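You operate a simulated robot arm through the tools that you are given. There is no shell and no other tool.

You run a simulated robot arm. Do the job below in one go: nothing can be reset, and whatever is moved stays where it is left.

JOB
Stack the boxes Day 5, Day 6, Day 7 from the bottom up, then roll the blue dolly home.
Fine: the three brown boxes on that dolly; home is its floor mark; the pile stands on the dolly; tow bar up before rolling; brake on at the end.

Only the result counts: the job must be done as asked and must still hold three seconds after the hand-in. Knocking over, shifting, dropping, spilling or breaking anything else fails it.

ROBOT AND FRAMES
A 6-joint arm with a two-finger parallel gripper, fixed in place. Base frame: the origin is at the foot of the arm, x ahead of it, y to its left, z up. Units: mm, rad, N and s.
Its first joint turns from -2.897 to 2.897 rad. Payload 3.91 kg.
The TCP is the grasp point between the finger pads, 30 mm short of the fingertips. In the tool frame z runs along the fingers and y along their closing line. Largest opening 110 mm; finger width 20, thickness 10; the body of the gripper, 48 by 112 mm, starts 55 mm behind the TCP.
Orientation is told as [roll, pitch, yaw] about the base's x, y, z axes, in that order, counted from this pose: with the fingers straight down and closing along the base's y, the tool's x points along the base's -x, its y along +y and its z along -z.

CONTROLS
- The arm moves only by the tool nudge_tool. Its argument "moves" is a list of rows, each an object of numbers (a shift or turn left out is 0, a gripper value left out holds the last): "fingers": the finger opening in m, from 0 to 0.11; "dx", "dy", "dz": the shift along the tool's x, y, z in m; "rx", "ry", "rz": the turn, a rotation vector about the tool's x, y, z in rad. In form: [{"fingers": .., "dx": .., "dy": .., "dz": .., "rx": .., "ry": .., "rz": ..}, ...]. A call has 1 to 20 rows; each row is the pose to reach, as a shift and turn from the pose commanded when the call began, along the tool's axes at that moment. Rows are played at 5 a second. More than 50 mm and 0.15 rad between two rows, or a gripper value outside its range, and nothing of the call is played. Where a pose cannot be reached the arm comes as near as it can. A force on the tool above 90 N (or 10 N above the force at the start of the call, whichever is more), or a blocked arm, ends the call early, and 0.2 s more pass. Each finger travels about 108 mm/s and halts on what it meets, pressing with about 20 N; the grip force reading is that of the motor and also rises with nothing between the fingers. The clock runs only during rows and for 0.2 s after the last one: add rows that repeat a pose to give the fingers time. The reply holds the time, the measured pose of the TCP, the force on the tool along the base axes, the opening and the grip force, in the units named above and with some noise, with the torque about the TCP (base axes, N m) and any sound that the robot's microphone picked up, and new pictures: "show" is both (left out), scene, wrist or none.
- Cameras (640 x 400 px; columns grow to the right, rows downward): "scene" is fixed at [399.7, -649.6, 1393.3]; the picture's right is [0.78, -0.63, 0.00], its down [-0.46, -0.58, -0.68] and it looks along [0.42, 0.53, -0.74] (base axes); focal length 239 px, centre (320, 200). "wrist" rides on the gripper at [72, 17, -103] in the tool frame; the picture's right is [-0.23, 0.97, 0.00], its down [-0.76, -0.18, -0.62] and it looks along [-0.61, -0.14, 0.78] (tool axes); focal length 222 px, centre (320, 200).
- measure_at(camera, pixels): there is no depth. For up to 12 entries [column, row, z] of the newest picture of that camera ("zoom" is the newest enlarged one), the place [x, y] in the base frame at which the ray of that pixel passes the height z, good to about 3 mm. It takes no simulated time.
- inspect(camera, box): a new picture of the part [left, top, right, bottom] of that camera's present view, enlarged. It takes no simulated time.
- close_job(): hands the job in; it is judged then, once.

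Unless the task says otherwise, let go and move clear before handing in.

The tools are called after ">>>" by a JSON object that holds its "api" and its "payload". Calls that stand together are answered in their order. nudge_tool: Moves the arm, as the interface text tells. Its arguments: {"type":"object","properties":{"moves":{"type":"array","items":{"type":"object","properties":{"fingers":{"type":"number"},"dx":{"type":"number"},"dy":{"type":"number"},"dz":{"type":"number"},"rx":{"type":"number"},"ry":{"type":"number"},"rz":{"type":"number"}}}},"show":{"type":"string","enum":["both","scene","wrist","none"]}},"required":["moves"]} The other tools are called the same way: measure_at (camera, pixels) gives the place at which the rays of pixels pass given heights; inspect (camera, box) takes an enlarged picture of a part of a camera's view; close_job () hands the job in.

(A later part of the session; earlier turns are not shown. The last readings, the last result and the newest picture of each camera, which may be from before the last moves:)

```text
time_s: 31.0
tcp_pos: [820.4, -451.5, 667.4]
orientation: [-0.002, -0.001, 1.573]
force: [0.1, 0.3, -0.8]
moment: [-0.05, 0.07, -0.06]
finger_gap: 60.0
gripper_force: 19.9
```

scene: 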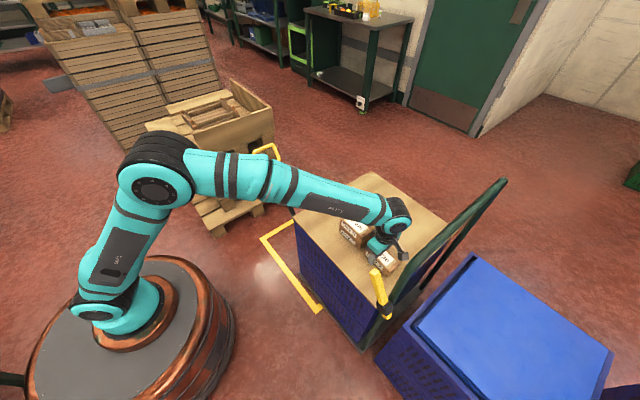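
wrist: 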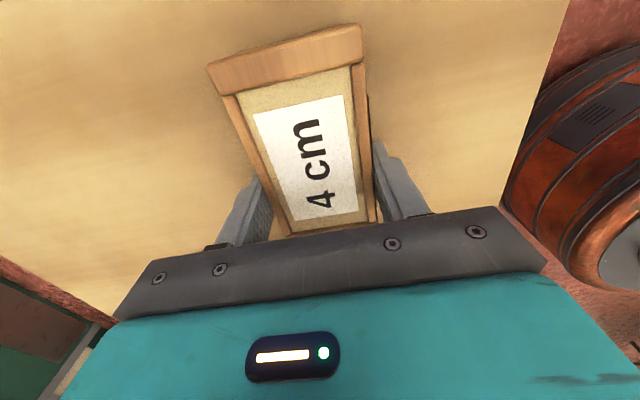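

The grip holds at 60.0 mm. I will lift slowly to z≈775 so Day 7's bottom clears the pile top (≈714).

>>> {"api": "measure_at", "payload": {"camera": "wrist", "pixels": [[212, 68, 674], [364, 60, 674], [225, 96, 674], [363, 62, 674]]}}

>>> {"api": "nudge_tool", "payload": {"moves": [{"dz": -0.002}, {"dz": -0.005}, {"dz": -0.01}, {"dz": -0.018}, {"dz": -0.03}, {"dz": -0.042}, {"dz": -0.054}, {"dz": -0.066}, {"dz": -0.078}, {"dz": -0.09}, {"dz": -0.1}, {"dz": -0.106}, {"dz": -0.108}], "show": "both"}}

```text
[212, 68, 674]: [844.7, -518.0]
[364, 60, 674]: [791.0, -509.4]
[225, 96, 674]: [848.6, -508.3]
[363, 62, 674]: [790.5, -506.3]
```

```text
time_s: 33.8
tcp_pos: [819.6, -449.2, 775.5]
orientation: [-0.002, 0.0, 1.571]
force: [0.1, 0.6, -2.5]
moment: [0.02, 0.01, 0.0]
finger_gap: 59.7
gripper_force: 20.5
```

scene: 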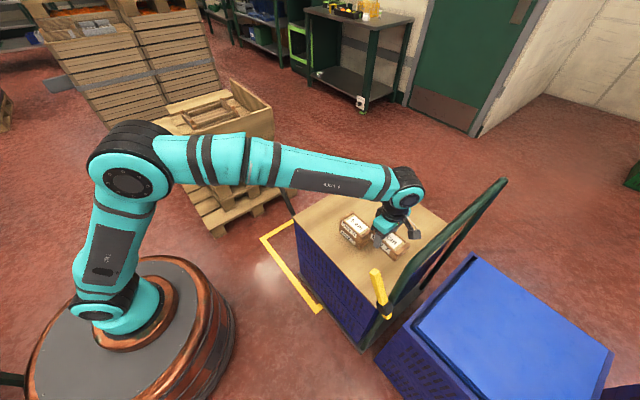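
wrist: 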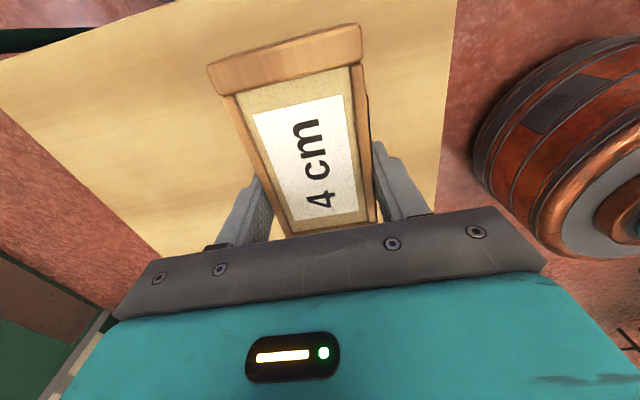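

Day 7 is held at z 775.5 and clears the pile. I will carry it +129 mm in y, so its centre (about 14 mm behind the TCP) comes over the pile at y≈−334, and then lower to just above contact.

>>> {"api": "nudge_tool", "payload": {"moves": [{"dx": -0.01}, {"dx": -0.03}, {"dx": -0.055}, {"dx": -0.08, "dy": 0.001}, {"dx": -0.105, "dy": 0.001}, {"dx": -0.121, "dy": 0.001}, {"dx": -0.129, "dy": 0.001}, {"dx": -0.129, "dy": 0.001}, {"dx": -0.129, "dy": 0.001, "dz": 0.01}, {"dx": -0.129, "dy": 0.001, "dz": 0.02}, {"dx": -0.129, "dy": 0.001, "dz": 0.0245}, {"dx": -0.129, "dy": 0.001, "dz": 0.0245}], "show": "both"}}

>>> {"api": "inspect", "payload": {"camera": "scene", "box": [320, 180, 410, 270]}}

>>> {"api": "inspect", "payload": {"camera": "wrist", "box": [180, 0, 400, 140]}}

```text
time_s: 36.4
tcp_pos: [819.1, -322.1, 751.2]
orientation: [-0.001, 0.001, 1.569]
force: [-0.5, -1.0, -1.3]
moment: [-0.02, -0.01, 0.01]
finger_gap: 60.0
gripper_force: 20.4
```

scene: 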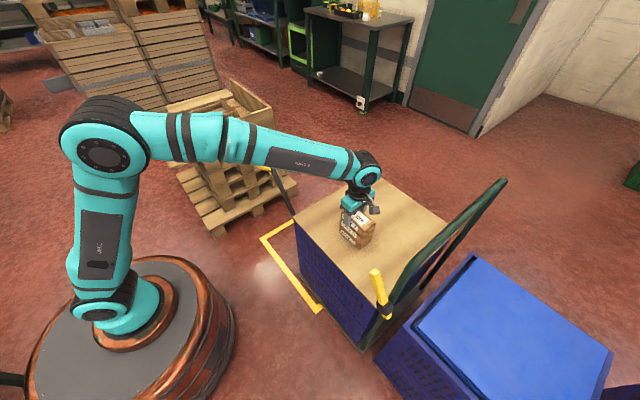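
wrist: 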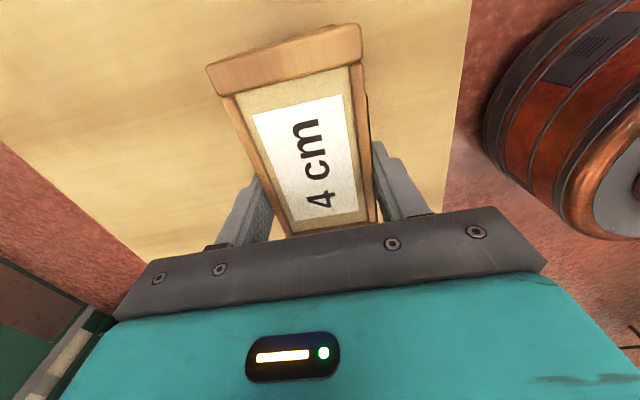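

```text
4.44 times, centred on (365, 225) of scene
```

zoom: 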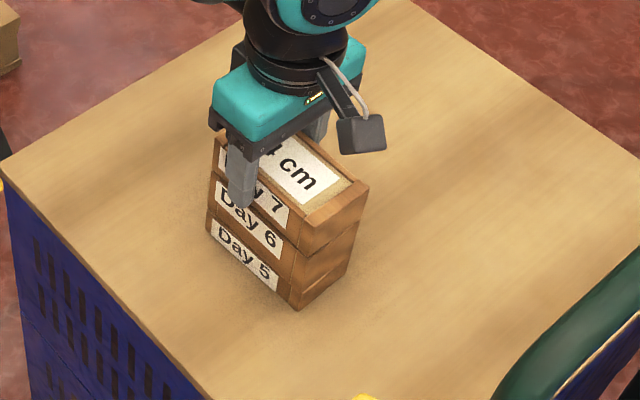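

```text
2.86 times, centred on (290, 70) of wrist
```

zoom: 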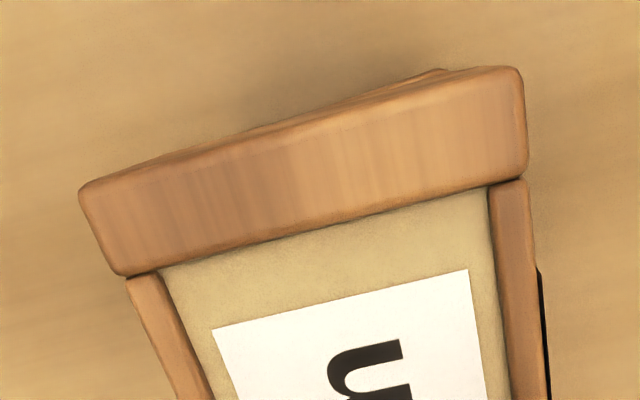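

The three boxes line up in the scene zoom (edges at (302,225), (295,265), (293,300)), and the wrist view shows only a sliver of the lower box. I will lower in small steps to contact.

>>> {"api": "nudge_tool", "payload": {"moves": [{"dz": 0.001}, {"dz": 0.002}, {"dz": 0.003}, {"dz": 0.004}, {"dz": 0.004}], "show": "none"}}

```text
time_s: 37.6
tcp_pos: [818.5, -321.5, 747.0]
orientation: [-0.002, 0.001, 1.571]
force: [0.1, -0.7, 0.5]
moment: [-0.1, 0.06, -0.01]
finger_gap: 59.9
gripper_force: 20.3
```

The load has gone to about zero at z 747.0, so the box is just touching. I will press down less than a millimetre more to seat it.

>>> {"api": "nudge_tool", "payload": {"moves": [{"dz": 0.0004}, {"dz": 0.0008}, {"dz": 0.0008}], "show": "none"}}

```text
time_s: 38.4
tcp_pos: [819.1, -322.8, 747.7]
orientation: [-0.004, 0.001, 1.572]
force: [0.2, 0.9, 9.6]
moment: [-0.11, 0.16, -0.06]
finger_gap: 59.7
gripper_force: 20.0
```

The box is seated with 9.6 N. I will ease off, open the fingers and rise straight up.

>>> {"api": "nudge_tool", "payload": {"moves": [{"fingers": 0.0, "dz": -0.0008}, {"fingers": 0.085, "dz": -0.0008}, {"fingers": 0.085, "dz": -0.0008}, {"fingers": 0.085, "dz": -0.0008}, {"fingers": 0.085, "dz": -0.015}, {"fingers": 0.085, "dz": -0.04}, {"fingers": 0.085, "dz": -0.075}, {"fingers": 0.085, "dz": -0.115}, {"fingers": 0.085, "dz": -0.155}, {"fingers": 0.085, "dz": -0.2}, {"fingers": 0.085, "dz": -0.2}], "show": "both"}}

>>> {"api": "inspect", "payload": {"camera": "scene", "box": [320, 180, 410, 270]}}

>>> {"api": "inspect", "payload": {"camera": "wrist", "box": [180, 0, 400, 220]}}

```text
time_s: 40.8
tcp_pos: [818.1, -321.8, 946.2]
orientation: [-0.002, 0.0, 1.572]
force: [0.2, 0.0, 0.4]
moment: [0.02, -0.03, -0.01]
finger_gap: 84.9
gripper_force: 0.1
```

scene: 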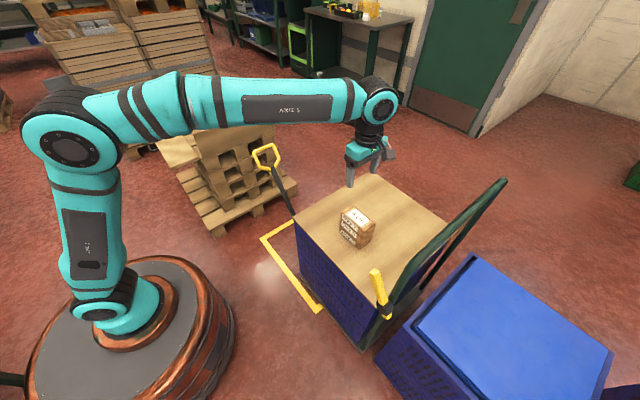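
wrist: 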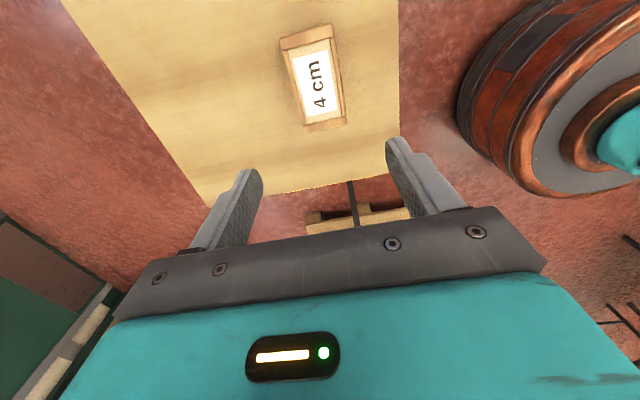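

```text
4.44 times, centred on (365, 225) of scene
```

zoom: 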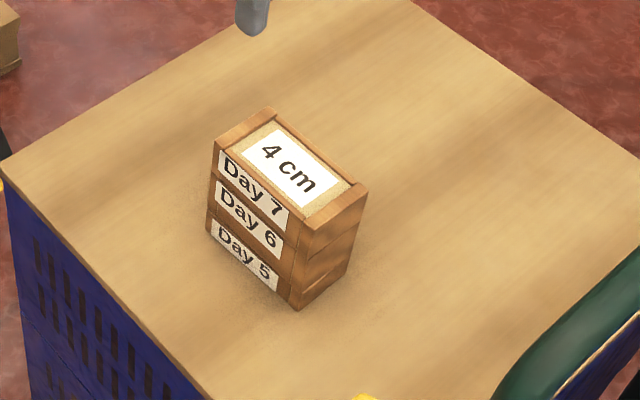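

```text
1.82 times, centred on (290, 110) of wrist
```

zoom: 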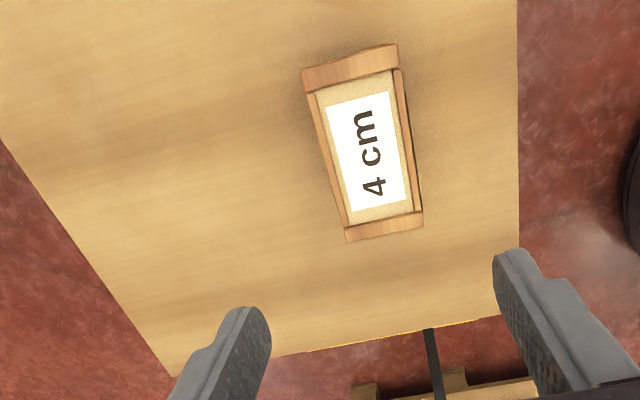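

The pile Day 5, Day 6, Day 7 stands straight (scene zoom (290,210)). Next is the tow bar: I will turn back to yaw 0 and move to about (654,302,900), where the wrist camera can look at the loop.

>>> {"api": "nudge_tool", "payload": {"moves": [{"dx": -0.039, "dy": 0.01025, "dz": 0.0029, "rz": 0.0982}, {"dx": -0.078, "dy": 0.0205, "dz": 0.0058, "rz": 0.1964}, {"dx": -0.117, "dy": 0.03075, "dz": 0.0087, "rz": 0.2945}, {"dx": -0.156, "dy": 0.041, "dz": 0.0115, "rz": 0.3927}, {"dx": -0.195, "dy": 0.05125, "dz": 0.0144, "rz": 0.4909}, {"dx": -0.234, "dy": 0.0615, "dz": 0.0173, "rz": 0.589}, {"dx": -0.273, "dy": 0.07175, "dz": 0.0202, "rz": 0.6872}, {"dx": -0.312, "dy": 0.082, "dz": 0.023, "rz": 0.7854}, {"dx": -0.351, "dy": 0.09225, "dz": 0.0259, "rz": 0.8836}, {"dx": -0.39, "dy": 0.1025, "dz": 0.0288, "rz": 0.9818}, {"dx": -0.429, "dy": 0.11275, "dz": 0.0317, "rz": 1.0799}, {"dx": -0.468, "dy": 0.123, "dz": 0.0346, "rz": 1.1781}, {"dx": -0.507, "dy": 0.13325, "dz": 0.0375, "rz": 1.2763}, {"dx": -0.546, "dy": 0.1435, "dz": 0.0403, "rz": 1.3745}, {"dx": -0.585, "dy": 0.15375, "dz": 0.0432, "rz": 1.4726}, {"dx": -0.624, "dy": 0.164, "dz": 0.046, "rz": 1.5708}, {"dx": -0.624, "dy": 0.164, "dz": 0.046, "rz": 1.5708}], "show": "both"}}

```text
time_s: 44.4
tcp_pos: [653.9, 303.6, 901.9]
orientation: [0.001, -0.002, -0.003]
force: [0.0, -0.2, 0.9]
moment: [0.0, 0.0, -0.01]
finger_gap: 85.0
gripper_force: 0.1
```

scene: 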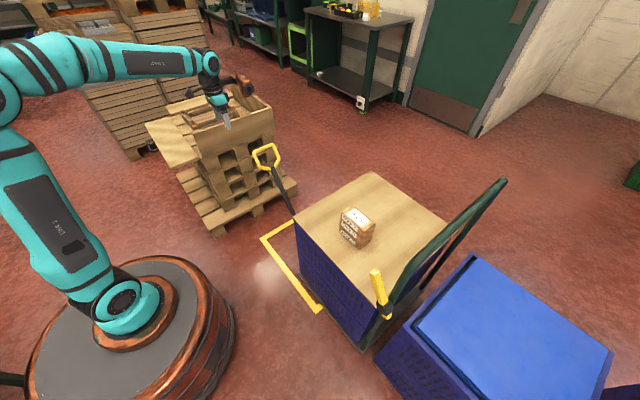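
wrist: 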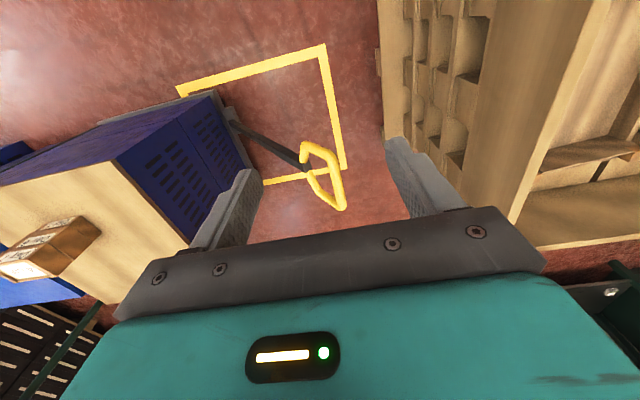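

The wrist view now shows the yellow loop at (325,175) with the bar running to the dolly foot at (235,125), and the pallet pile well to the right. I will enlarge both views to pin down the loop.

>>> {"api": "inspect", "payload": {"camera": "wrist", "box": [220, 100, 380, 220]}}

>>> {"api": "inspect", "payload": {"camera": "scene", "box": [240, 130, 320, 230]}}

```text
3.33 times, centred on (300, 160) of wrist
```

zoom: 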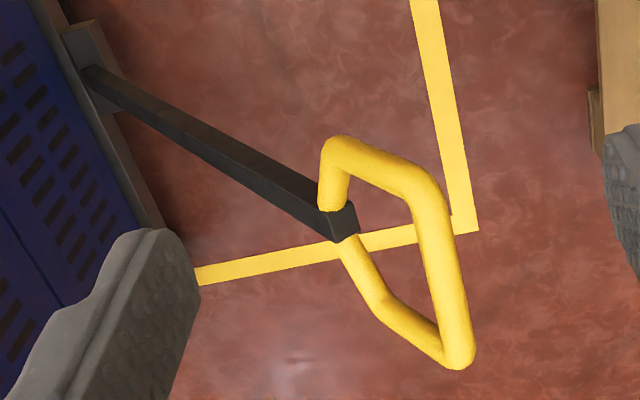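

```text
4.00 times, centred on (280, 180) of scene
```

zoom: 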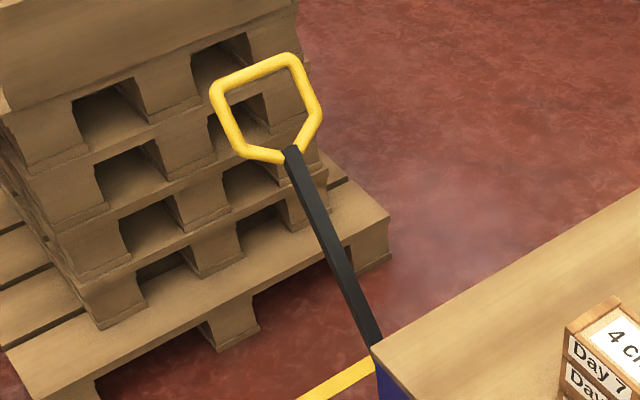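

The loop's top bar runs from wrist zoom (430,195) to (458,365), and in the scene zoom from (217,88) to (293,58). I will measure both at two heights, along with the hinge foot and bar end.

>>> {"api": "measure_at", "payload": {"camera": "wrist", "pixels": [[337.5, 184, 680], [337.5, 184, 720], [333, 158.5, 700], [341.4, 209.5, 700], [305, 167, 600], [305, 167, 640], [230, 122, 150], [230, 122, 200], [232, 119, 150], [347, 166, 0], [322, 44, 0], [177, 90, 0]]}}

>>> {"api": "measure_at", "payload": {"camera": "scene", "pixels": [[263.75, 148.25, 680], [263.75, 148.25, 720], [254.25, 152, 700], [273.25, 144.5, 700], [272.5, 168.75, 600], [272.5, 168.75, 640], [213, 236, 0], [297, 187, 100], [261, 238, 0], [320, 311, 0]]}}

```text
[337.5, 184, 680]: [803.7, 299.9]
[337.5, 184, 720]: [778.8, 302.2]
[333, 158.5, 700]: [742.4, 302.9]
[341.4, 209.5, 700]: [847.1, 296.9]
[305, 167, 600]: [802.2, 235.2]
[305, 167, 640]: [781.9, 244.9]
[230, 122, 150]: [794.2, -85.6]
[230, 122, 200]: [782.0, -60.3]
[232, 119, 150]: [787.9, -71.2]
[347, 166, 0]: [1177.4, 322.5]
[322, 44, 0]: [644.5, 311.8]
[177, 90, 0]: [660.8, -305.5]
```

```text
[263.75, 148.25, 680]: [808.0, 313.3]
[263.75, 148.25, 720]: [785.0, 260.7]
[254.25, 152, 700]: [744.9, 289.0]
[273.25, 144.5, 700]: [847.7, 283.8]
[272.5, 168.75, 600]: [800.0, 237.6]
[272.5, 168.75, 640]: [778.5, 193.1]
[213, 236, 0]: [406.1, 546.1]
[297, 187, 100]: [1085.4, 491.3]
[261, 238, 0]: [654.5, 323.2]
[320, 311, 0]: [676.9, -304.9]
```

The loop's top bar is centred at about (800,301,689), its hinge is near (792,−80,155), and the bar leans about 35° from upright. I will move above the bar and lower to z≈760 first.

>>> {"api": "nudge_tool", "payload": {"moves": [{"dx": -0.03, "dz": 0.02}, {"dx": -0.07, "dz": 0.04}, {"dx": -0.11, "dy": -0.001, "dz": 0.06}, {"dx": -0.146, "dy": -0.0026, "dz": 0.085}, {"dx": -0.146, "dy": -0.0026, "dz": 0.12}, {"dx": -0.146, "dy": -0.0026, "dz": 0.142}, {"dx": -0.146, "dy": -0.0026, "dz": 0.142}], "show": "both"}}

>>> {"api": "inspect", "payload": {"camera": "wrist", "box": [180, 80, 460, 240]}}

>>> {"api": "inspect", "payload": {"camera": "scene", "box": [220, 90, 320, 190]}}

```text
time_s: 46.0
tcp_pos: [800.2, 299.6, 758.4]
orientation: [-0.001, -0.001, 0.0]
force: [-0.7, 0.4, -0.3]
moment: [0.02, -0.02, -0.01]
finger_gap: 84.9
gripper_force: 0.2
```

scene: 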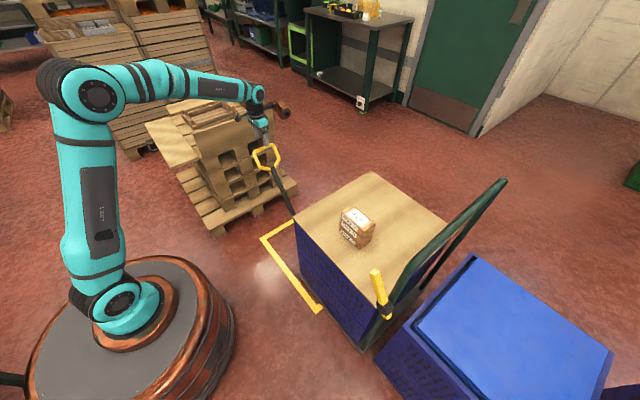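
wrist: 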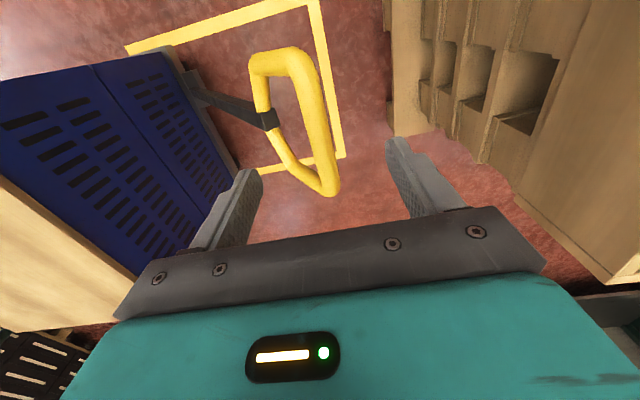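

```text
2.29 times, centred on (320, 160) of wrist
```

zoom: 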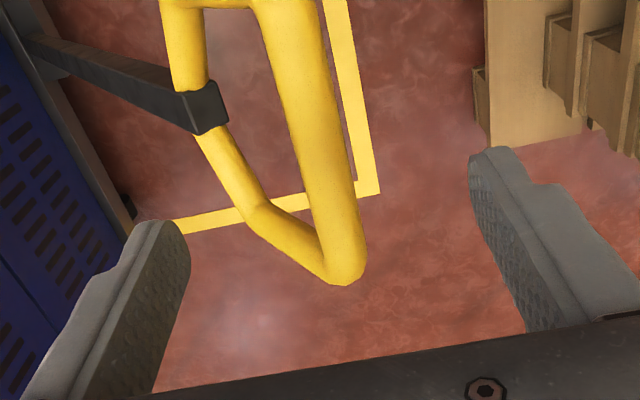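

```text
4.00 times, centred on (270, 140) of scene
```

zoom: 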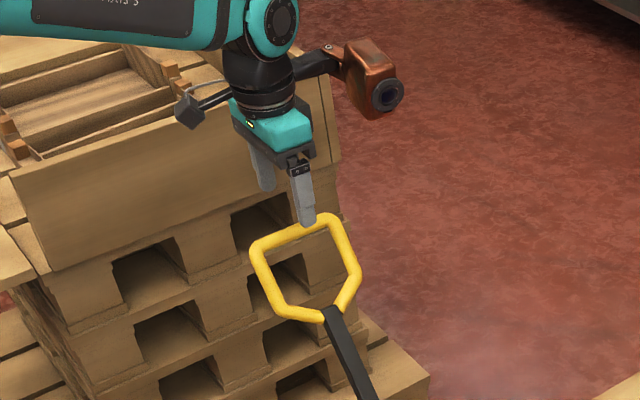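

The fingers straddle the loop's top bar (wrist zoom (325,180)) with free space on both sides. I will descend so the bar lies at the TCP and close gently to a 30 mm gap.

>>> {"api": "nudge_tool", "payload": {"moves": [{"dz": 0.02}, {"dz": 0.04}, {"dz": 0.055}, {"dz": 0.066}, {"dz": 0.066}, {"fingers": 0.06, "dz": 0.066}, {"fingers": 0.035, "dz": 0.066}, {"fingers": 0.03, "dz": 0.066}, {"fingers": 0.03, "dz": 0.066}], "show": "both"}}

>>> {"api": "inspect", "payload": {"camera": "wrist", "box": [180, 40, 460, 240]}}

>>> {"api": "inspect", "payload": {"camera": "scene", "box": [220, 100, 320, 200]}}

```text
time_s: 48.0
tcp_pos: [801.4, 300.7, 692.0]
orientation: [-0.001, -0.004, 0.0]
force: [-0.7, -0.5, -0.2]
moment: [0.01, 0.01, 0.01]
finger_gap: 30.0
gripper_force: 0.1
```

scene: 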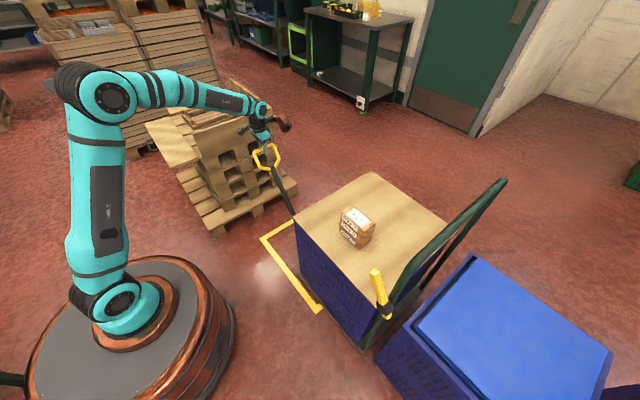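
wrist: 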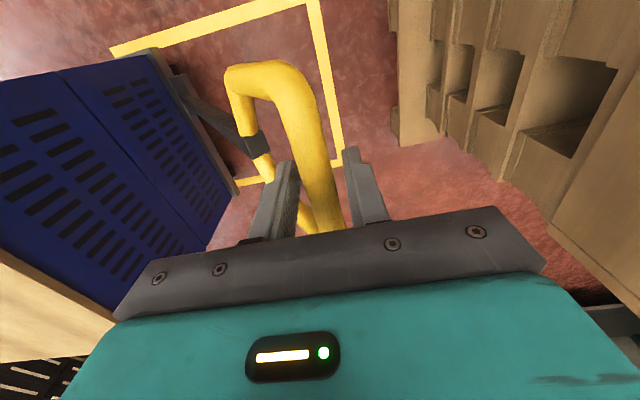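

```text
2.00 times, centred on (320, 140) of wrist
```

zoom: 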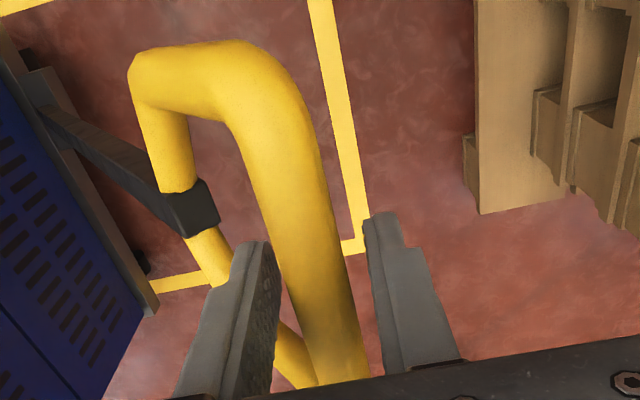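

```text
4.00 times, centred on (270, 150) of scene
```

zoom: 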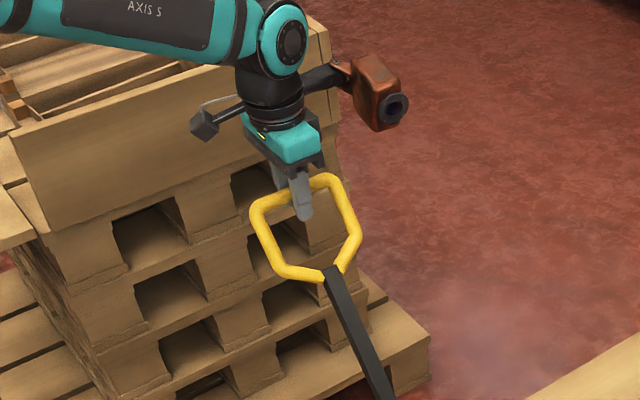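

The top bar lies between the fingers, with the −y finger passing through the loop opening. I will close on it to learn its diameter.

>>> {"api": "nudge_tool", "payload": {"moves": [{"fingers": 0.015}, {"fingers": 0.0}, {"fingers": 0.0}, {"fingers": 0.0}], "show": "none"}}

```text
time_s: 49.0
tcp_pos: [800.9, 299.4, 692.5]
orientation: [-0.001, -0.002, 0.0]
force: [-0.6, -3.7, 0.1]
moment: [-0.02, 0.09, -0.45]
finger_gap: 17.7
gripper_force: 44.6
```

The loop tube is about 18 mm thick. I will loosen to a 23 mm cage and start swinging the bar up along its arc by about 7°, watching the forces.

>>> {"api": "nudge_tool", "payload": {"moves": [{"fingers": 0.023}, {"fingers": 0.023, "dy": -0.0223, "dz": -0.0157}, {"fingers": 0.023, "dy": -0.0467, "dz": -0.0307}, {"fingers": 0.023, "dy": -0.0716, "dz": -0.0447}, {"fingers": 0.023, "dy": -0.0716, "dz": -0.0447}], "show": "both"}}

>>> {"api": "inspect", "payload": {"camera": "scene", "box": [220, 100, 320, 230]}}

```text
time_s: 50.2
tcp_pos: [800.1, 229.2, 736.8]
orientation: [0.0, 0.0, -0.001]
force: [-0.4, 3.2, 0.3]
moment: [0.06, -0.02, -0.04]
finger_gap: 24.3
gripper_force: 1.6
```

scene: 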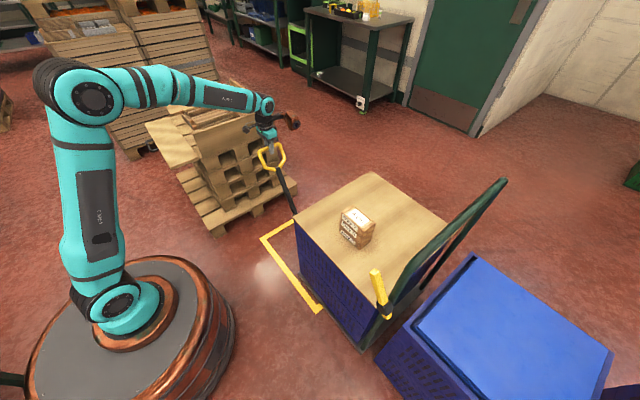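
wrist: 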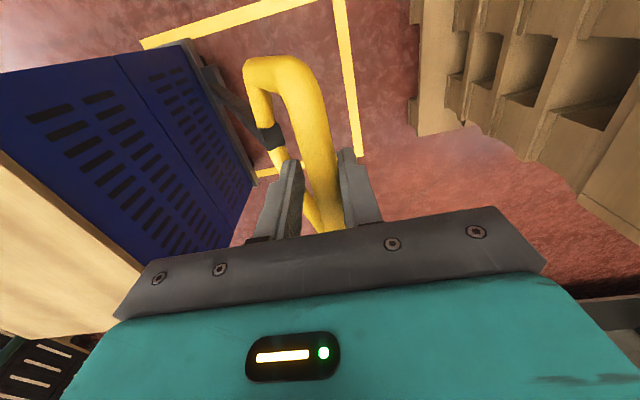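

```text
3.08 times, centred on (270, 165) of scene
```

zoom: 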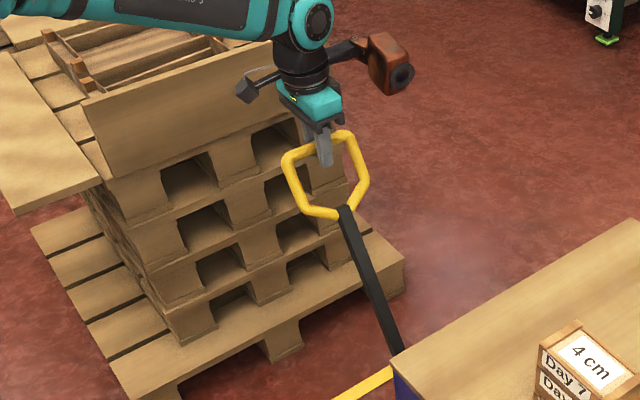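

The bar swings freely with only about 3 N. I will continue the arc to about 8° from upright.

>>> {"api": "nudge_tool", "payload": {"moves": [{"dy": -0.0256, "dz": -0.0129}, {"dy": -0.0517, "dz": -0.0246}, {"dy": -0.0783, "dz": -0.0353}, {"dy": -0.1053, "dz": -0.0447}, {"dy": -0.1327, "dz": -0.0529}, {"dy": -0.1604, "dz": -0.06}, {"dy": -0.1885, "dz": -0.0658}, {"dy": -0.2167, "dz": -0.0704}, {"dy": -0.2167, "dz": -0.0704}], "show": "both"}}

>>> {"api": "inspect", "payload": {"camera": "scene", "box": [240, 110, 360, 250]}}

```text
time_s: 52.2
tcp_pos: [801.5, 12.2, 806.9]
orientation: [-0.001, -0.002, 0.0]
force: [-0.3, 0.7, -0.1]
moment: [-0.01, -0.02, -0.05]
finger_gap: 23.0
gripper_force: 0.1
```

scene: 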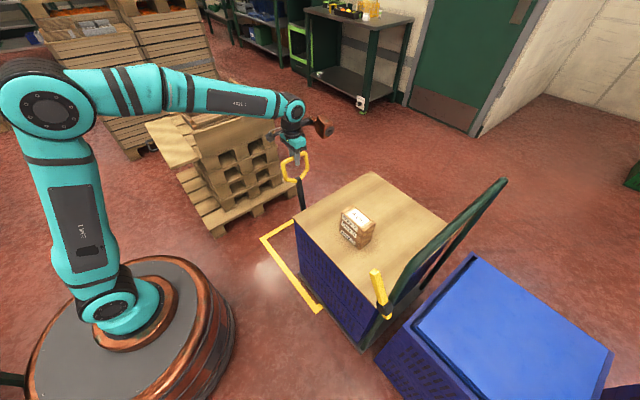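
wrist: 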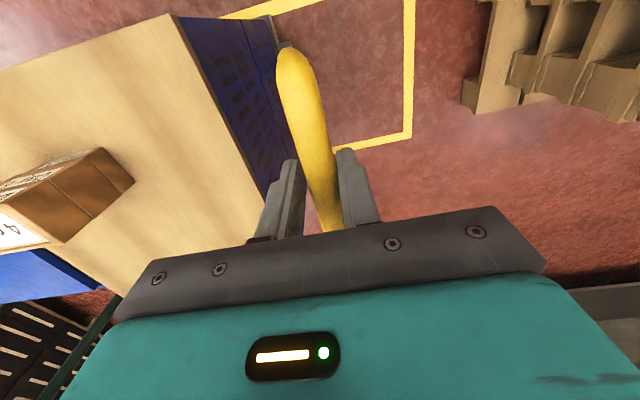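

```text
2.86 times, centred on (300, 180) of scene
```

zoom: 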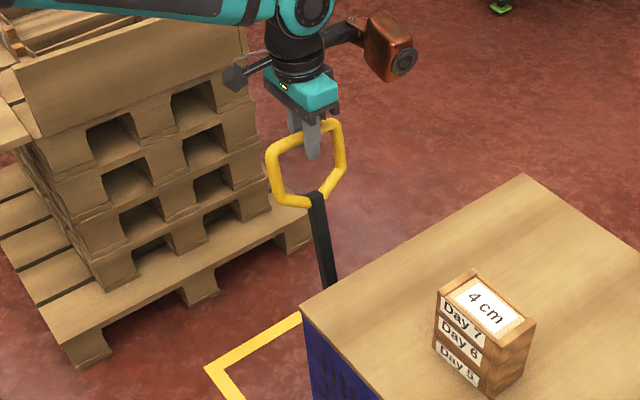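

The bar is now nearly upright and the force is low. I will continue slowly to vertical and watch for a stop or a click.

>>> {"api": "nudge_tool", "payload": {"moves": [{"dy": -0.0142, "dz": -0.0019}, {"dy": -0.0284, "dz": -0.0034}, {"dy": -0.0427, "dz": -0.0046}, {"dy": -0.057, "dz": -0.0055}, {"dy": -0.0656, "dz": -0.006}, {"dy": -0.0741, "dz": -0.0062}, {"dy": -0.083, "dz": -0.0063}, {"dy": -0.0913, "dz": -0.0064}, {"dy": -0.0913, "dz": -0.0064}], "show": "both"}}

>>> {"api": "inspect", "payload": {"camera": "scene", "box": [240, 110, 360, 250]}}

```text
time_s: 54.2
tcp_pos: [801.2, -78.5, 813.5]
orientation: [-0.001, -0.002, -0.001]
force: [-0.7, 0.5, -0.1]
moment: [-0.01, 0.02, 0.02]
finger_gap: 23.3
gripper_force: 0.1
```

scene: 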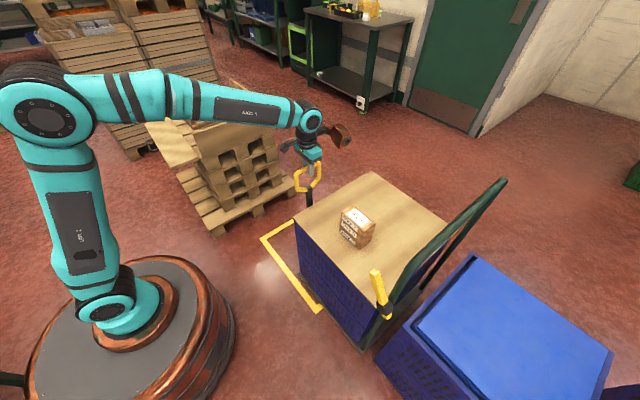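
wrist: 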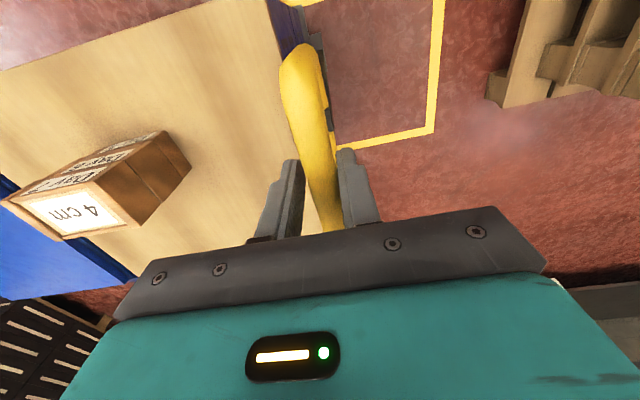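

```text
2.86 times, centred on (300, 180) of scene
```

zoom: 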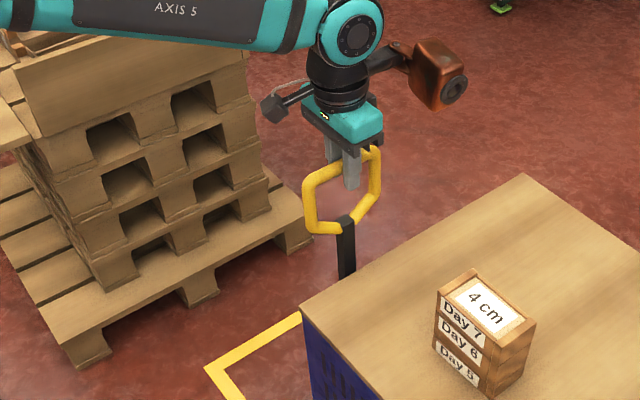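

The bar is at vertical (y≈−78) with no resistance and no click yet. I will push gently farther toward the dolly in small steps to find its upper stop.

>>> {"api": "nudge_tool", "payload": {"moves": [{"dy": -0.004}, {"dy": -0.008}, {"dy": -0.012}, {"dy": -0.012}], "show": "none"}}

```text
time_s: 55.2
tcp_pos: [800.6, -90.2, 813.1]
orientation: [0.0, -0.002, 0.0]
force: [6.3, 34.6, 2.9]
moment: [0.22, 0.38, -0.07]
finger_gap: 40.1
gripper_force: 17.4
```

There is a firm stop: 34.6 N and the fingers pushed open to 40 mm with the tube held at y≈−79, so the bar is fully up. I will back off, open the fingers slowly and see whether the bar stays.

>>> {"api": "nudge_tool", "payload": {"moves": [{"fingers": 0.023, "dy": 0.006}, {"fingers": 0.023, "dy": 0.011}, {"fingers": 0.03, "dy": 0.011}, {"fingers": 0.04, "dy": 0.011}, {"fingers": 0.05, "dy": 0.011}, {"fingers": 0.05, "dy": 0.011}, {"fingers": 0.05, "dy": 0.011}], "show": "both"}}

>>> {"api": "inspect", "payload": {"camera": "wrist", "box": [200, 20, 440, 240]}}

>>> {"api": "inspect", "payload": {"camera": "scene", "box": [240, 110, 360, 250]}}

```text
time_s: 56.8
tcp_pos: [800.1, -80.2, 814.3]
orientation: [-0.001, -0.001, -0.001]
force: [0.8, 0.5, 0.9]
moment: [-0.03, -0.04, 0.0]
finger_gap: 50.3
gripper_force: 0.0
```

scene: 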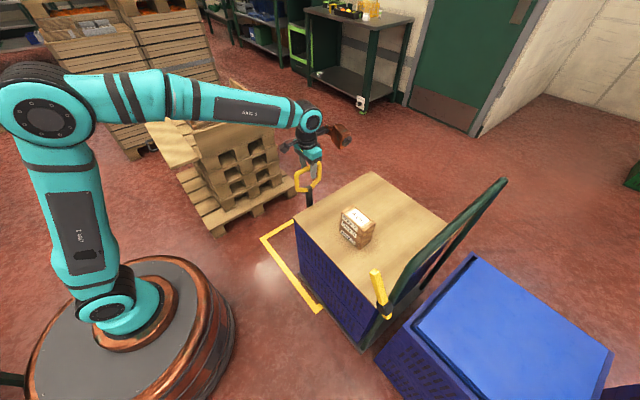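
wrist: 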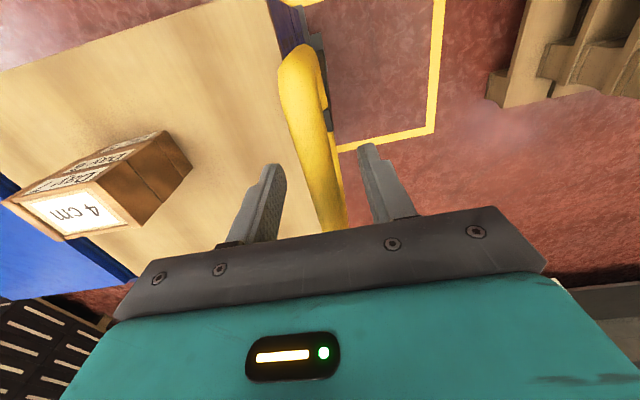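

```text
1.82 times, centred on (320, 130) of wrist
```

zoom: 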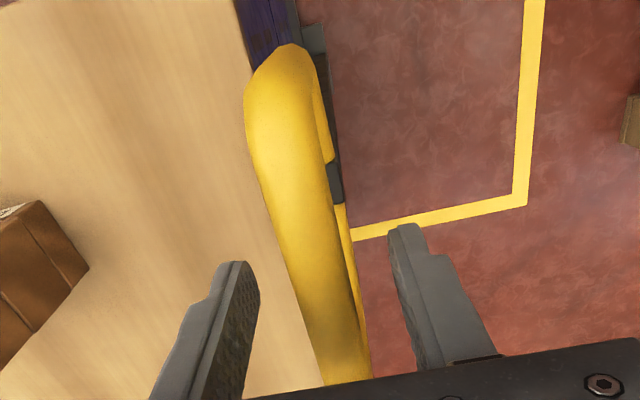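

```text
2.86 times, centred on (300, 180) of scene
```

zoom: 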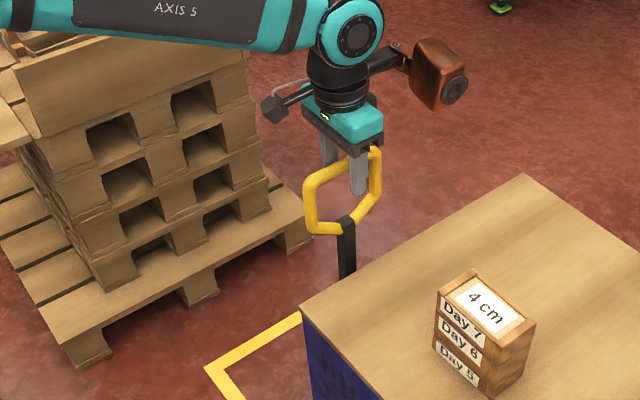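

The bar stays upright inside the opened fingers. I will open wider, rise clear and check that it still stands.

>>> {"api": "nudge_tool", "payload": {"moves": [{"fingers": 0.08}, {"fingers": 0.08}, {"fingers": 0.08, "dz": -0.03}, {"fingers": 0.08, "dz": -0.07}, {"fingers": 0.08, "dz": -0.11}, {"fingers": 0.08, "dz": -0.15}, {"fingers": 0.08, "dz": -0.15}], "show": "both"}}

>>> {"api": "inspect", "payload": {"camera": "scene", "box": [240, 110, 360, 250]}}

```text
time_s: 58.4
tcp_pos: [800.6, -82.4, 963.1]
orientation: [0.001, -0.002, 0.0]
force: [-0.1, -0.6, 0.2]
moment: [-0.05, -0.02, -0.02]
finger_gap: 80.1
gripper_force: 0.1
```

scene: 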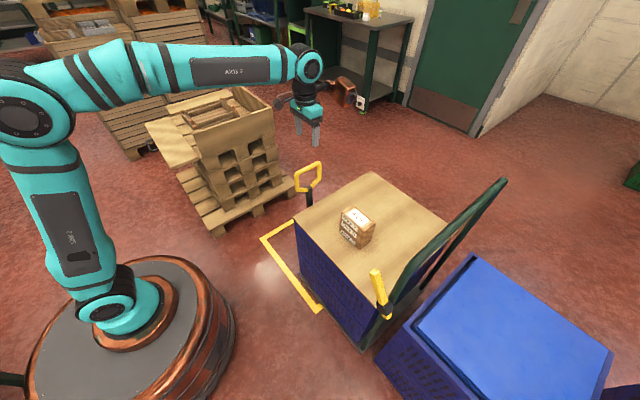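
wrist: 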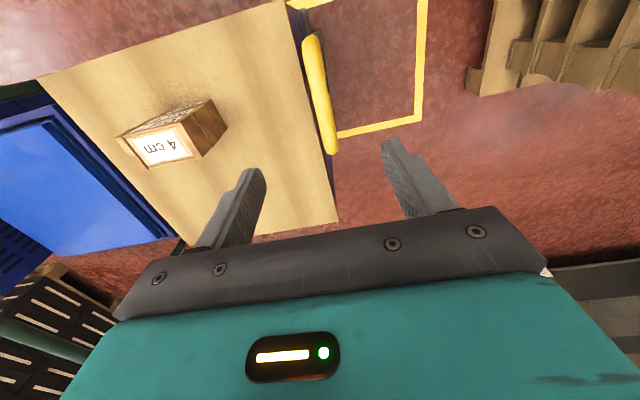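

```text
2.86 times, centred on (300, 180) of scene
```

zoom: 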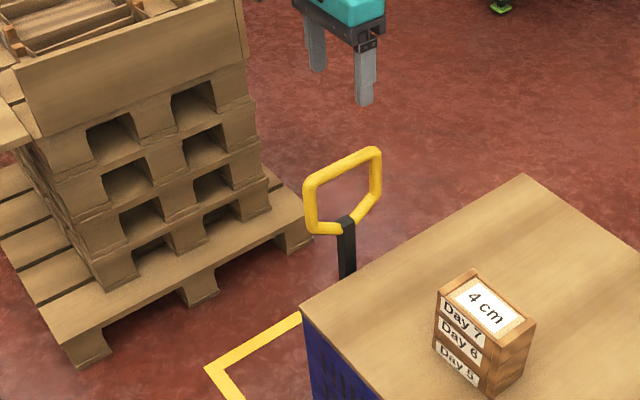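

The tow bar stands up by itself at scene (310,185), and the dolly has not moved. Now I will move to about (540,−518,975) so the wrist camera can look at the lever and handle.

>>> {"api": "nudge_tool", "payload": {"moves": [{"fingers": 0.08, "dx": 0.022, "dy": -0.036, "dz": -0.001}, {"dx": 0.044, "dy": -0.073, "dz": -0.002}, {"dx": 0.065, "dy": -0.109, "dz": -0.003}, {"dx": 0.087, "dy": -0.145, "dz": -0.004}, {"dx": 0.109, "dy": -0.182, "dz": -0.005}, {"dx": 0.13, "dy": -0.218, "dz": -0.006}, {"dx": 0.152, "dy": -0.254, "dz": -0.007}, {"dx": 0.174, "dy": -0.291, "dz": -0.008}, {"dx": 0.196, "dy": -0.327, "dz": -0.009}, {"dx": 0.217, "dy": -0.363, "dz": -0.01}, {"dx": 0.239, "dy": -0.4, "dz": -0.011}, {"dx": 0.261, "dy": -0.436, "dz": -0.012}, {"dx": 0.261, "dy": -0.436, "dz": -0.012}], "show": "both"}}

>>> {"api": "inspect", "payload": {"camera": "wrist", "box": [200, 60, 500, 250]}}

```text
time_s: 61.2
tcp_pos: [539.8, -516.3, 975.9]
orientation: [0.002, -0.002, -0.002]
force: [0.2, -0.4, 0.1]
moment: [-0.01, 0.0, -0.04]
finger_gap: 79.9
gripper_force: 0.0
```

scene: 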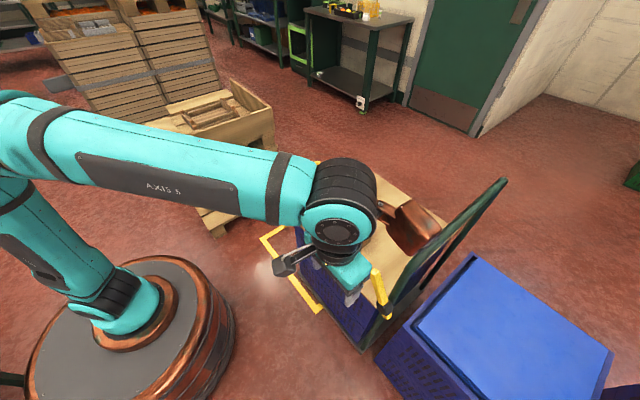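
wrist: 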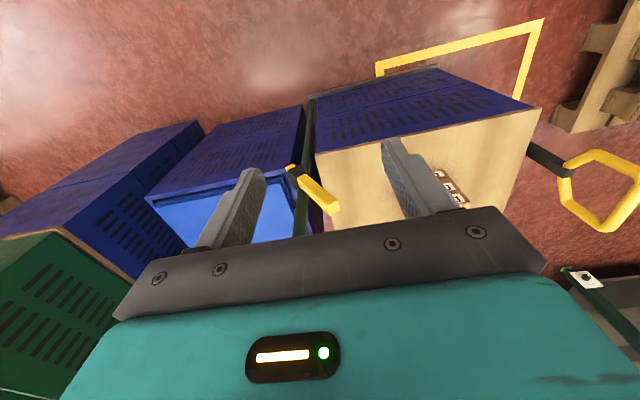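

```text
2.11 times, centred on (350, 155) of wrist
```

zoom: 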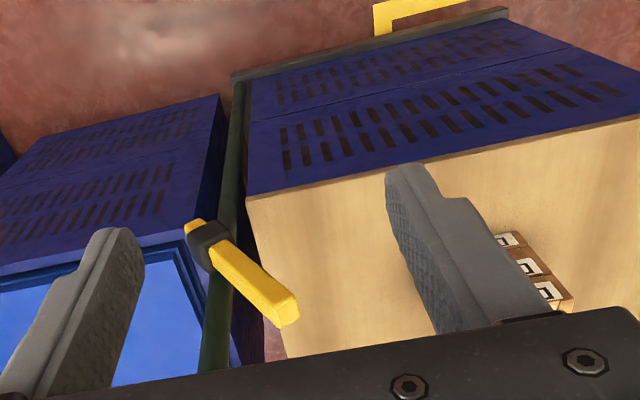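

The lever is seen from above: pivot block at wrist (296,175), tip at (332,207), tail at (290,168), so it leans toward +y. I will measure the tip, block and handle tube at several heights.

>>> {"api": "measure_at", "payload": {"camera": "wrist", "pixels": [[332.5, 207, 800], [332.5, 207, 850], [296.4, 175.4, 700], [296.4, 175.4, 750], [290, 168, 650], [290, 168, 700], [303, 205, 800], [303, 205, 900], [296, 230, 850], [296, 230, 900], [312, 95, 150], [311, 110, 200]]}}

>>> {"api": "measure_at", "payload": {"camera": "scene", "pixels": [[374.6, 271.6, 800], [374.6, 271.6, 850], [385, 308, 700], [385, 308, 750], [387.5, 317, 650], [387.5, 317, 700], [400, 275, 850], [400, 275, 900], [407, 265, 920], [407, 265, 880]]}}

>>> {"api": "inspect", "payload": {"camera": "wrist", "box": [260, 130, 360, 240]}}

```text
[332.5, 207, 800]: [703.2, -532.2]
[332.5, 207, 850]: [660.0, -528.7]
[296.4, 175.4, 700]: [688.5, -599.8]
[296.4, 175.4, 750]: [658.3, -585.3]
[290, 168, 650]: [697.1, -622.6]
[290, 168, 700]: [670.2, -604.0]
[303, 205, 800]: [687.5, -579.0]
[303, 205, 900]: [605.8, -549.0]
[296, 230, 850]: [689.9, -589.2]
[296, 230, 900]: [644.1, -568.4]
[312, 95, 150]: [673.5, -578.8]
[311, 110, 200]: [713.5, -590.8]
```

```text
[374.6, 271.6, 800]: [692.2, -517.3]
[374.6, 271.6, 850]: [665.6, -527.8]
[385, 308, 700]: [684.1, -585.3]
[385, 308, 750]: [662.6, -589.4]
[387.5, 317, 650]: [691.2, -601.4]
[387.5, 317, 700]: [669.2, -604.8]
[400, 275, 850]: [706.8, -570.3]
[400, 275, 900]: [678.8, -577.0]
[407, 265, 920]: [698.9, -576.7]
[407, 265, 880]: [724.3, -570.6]
```

```text
3.64 times, centred on (310, 185) of wrist
```

zoom: 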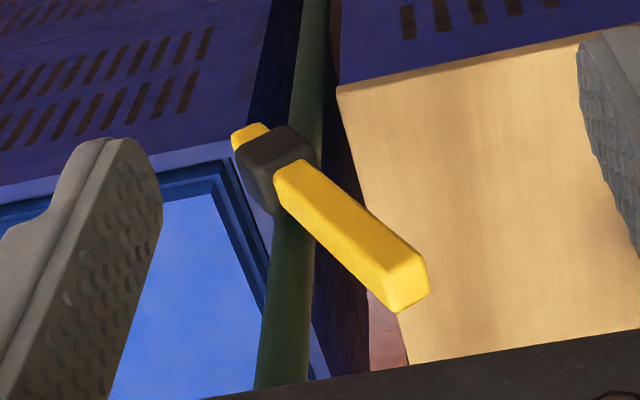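

The lever runs from its pivot block at (668,−589,733) to its tip at (675,−527,833), leaning about 32° toward +y, so it swings in the y–z plane. Next I will measure the dolly's deck corners against the mark and look at the handle's top bar from above.

>>> {"api": "measure_at", "payload": {"camera": "wrist", "pixels": [[437.7, 66, 100], [437.7, 66, 150], [437.7, 66, 200], [310, 96, 100], [310, 96, 150], [310, 96, 200], [543, 20, 0], [378, 68, 0], [376, 62, 0]]}}

>>> {"api": "nudge_tool", "payload": {"moves": [{"dx": -0.02, "dy": -0.005, "dz": -0.03}, {"dx": -0.06, "dy": -0.02, "dz": -0.045}, {"dx": -0.1, "dy": -0.035, "dz": -0.045}, {"dx": -0.14, "dy": -0.05, "dz": -0.045}, {"dx": -0.175, "dy": -0.061, "dz": -0.045}, {"dx": -0.175, "dy": -0.061, "dz": -0.045}], "show": "both"}}

>>> {"api": "inspect", "payload": {"camera": "wrist", "box": [180, 40, 480, 250]}}

```text
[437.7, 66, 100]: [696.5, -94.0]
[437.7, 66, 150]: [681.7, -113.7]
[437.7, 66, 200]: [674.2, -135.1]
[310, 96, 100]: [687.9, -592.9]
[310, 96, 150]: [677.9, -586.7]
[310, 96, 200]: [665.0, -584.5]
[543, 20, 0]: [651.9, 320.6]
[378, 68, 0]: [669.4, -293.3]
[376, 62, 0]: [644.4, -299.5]
```

```text
time_s: 62.6
tcp_pos: [714.3, -577.7, 1020.5]
orientation: [0.001, -0.003, 0.001]
force: [-0.2, -0.1, -0.4]
moment: [-0.05, 0.0, 0.02]
finger_gap: 80.0
gripper_force: 0.0
```

scene: 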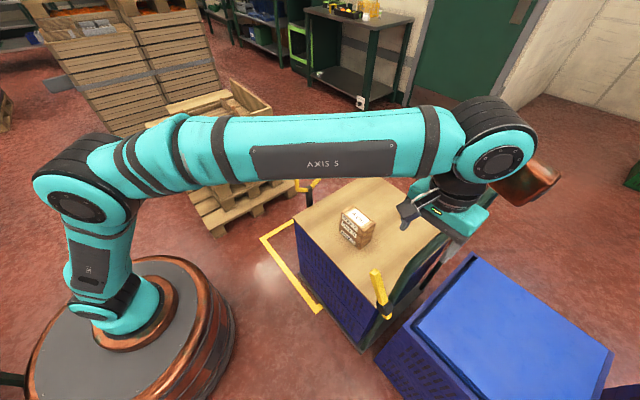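
wrist: 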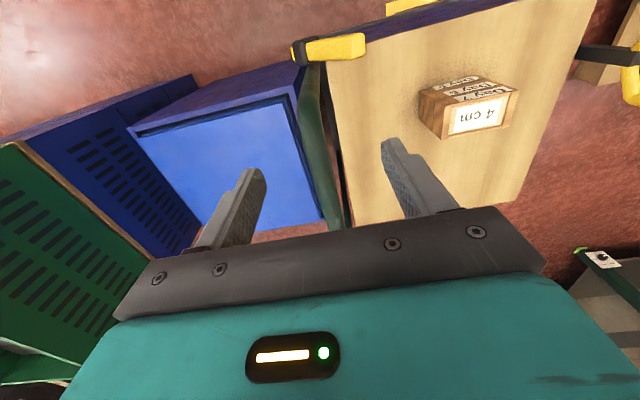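

```text
1.90 times, centred on (330, 145) of wrist
```

zoom: 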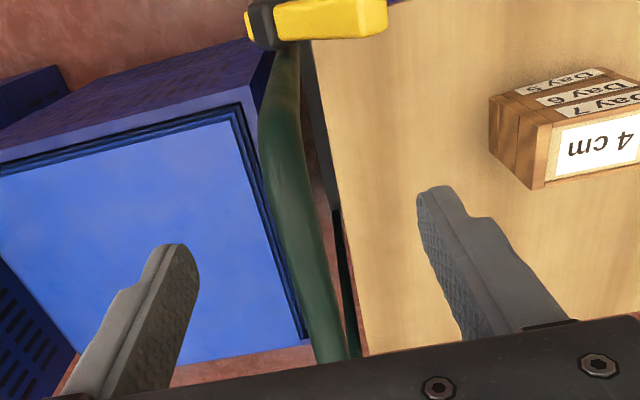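

The dark green top bar of the handle passes between the fingers' line (wrist zoom (275,100) to (330,350)), and the arm reaches here comfortably. I will measure the bar's position at candidate heights.

>>> {"api": "measure_at", "payload": {"camera": "wrist", "pixels": [[314, 145, 900], [314, 145, 930], [325, 200, 900], [325, 200, 930], [306, 100, 900], [306, 100, 930], [320, 190, 920], [330, 190, 920], [302, 75, 920], [345, 50, 833]]}}

>>> {"api": "inspect", "payload": {"camera": "scene", "box": [360, 170, 520, 330]}}

```text
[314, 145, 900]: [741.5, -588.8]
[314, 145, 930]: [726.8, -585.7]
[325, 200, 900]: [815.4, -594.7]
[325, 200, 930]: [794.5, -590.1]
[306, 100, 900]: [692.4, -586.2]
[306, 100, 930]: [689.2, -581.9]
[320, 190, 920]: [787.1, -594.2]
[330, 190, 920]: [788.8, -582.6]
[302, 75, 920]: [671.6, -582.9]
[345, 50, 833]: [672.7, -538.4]
```

```text
2.50 times, centred on (440, 250) of scene
```

zoom: 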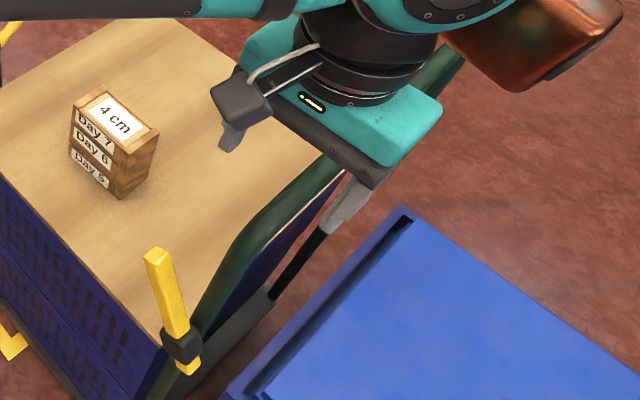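

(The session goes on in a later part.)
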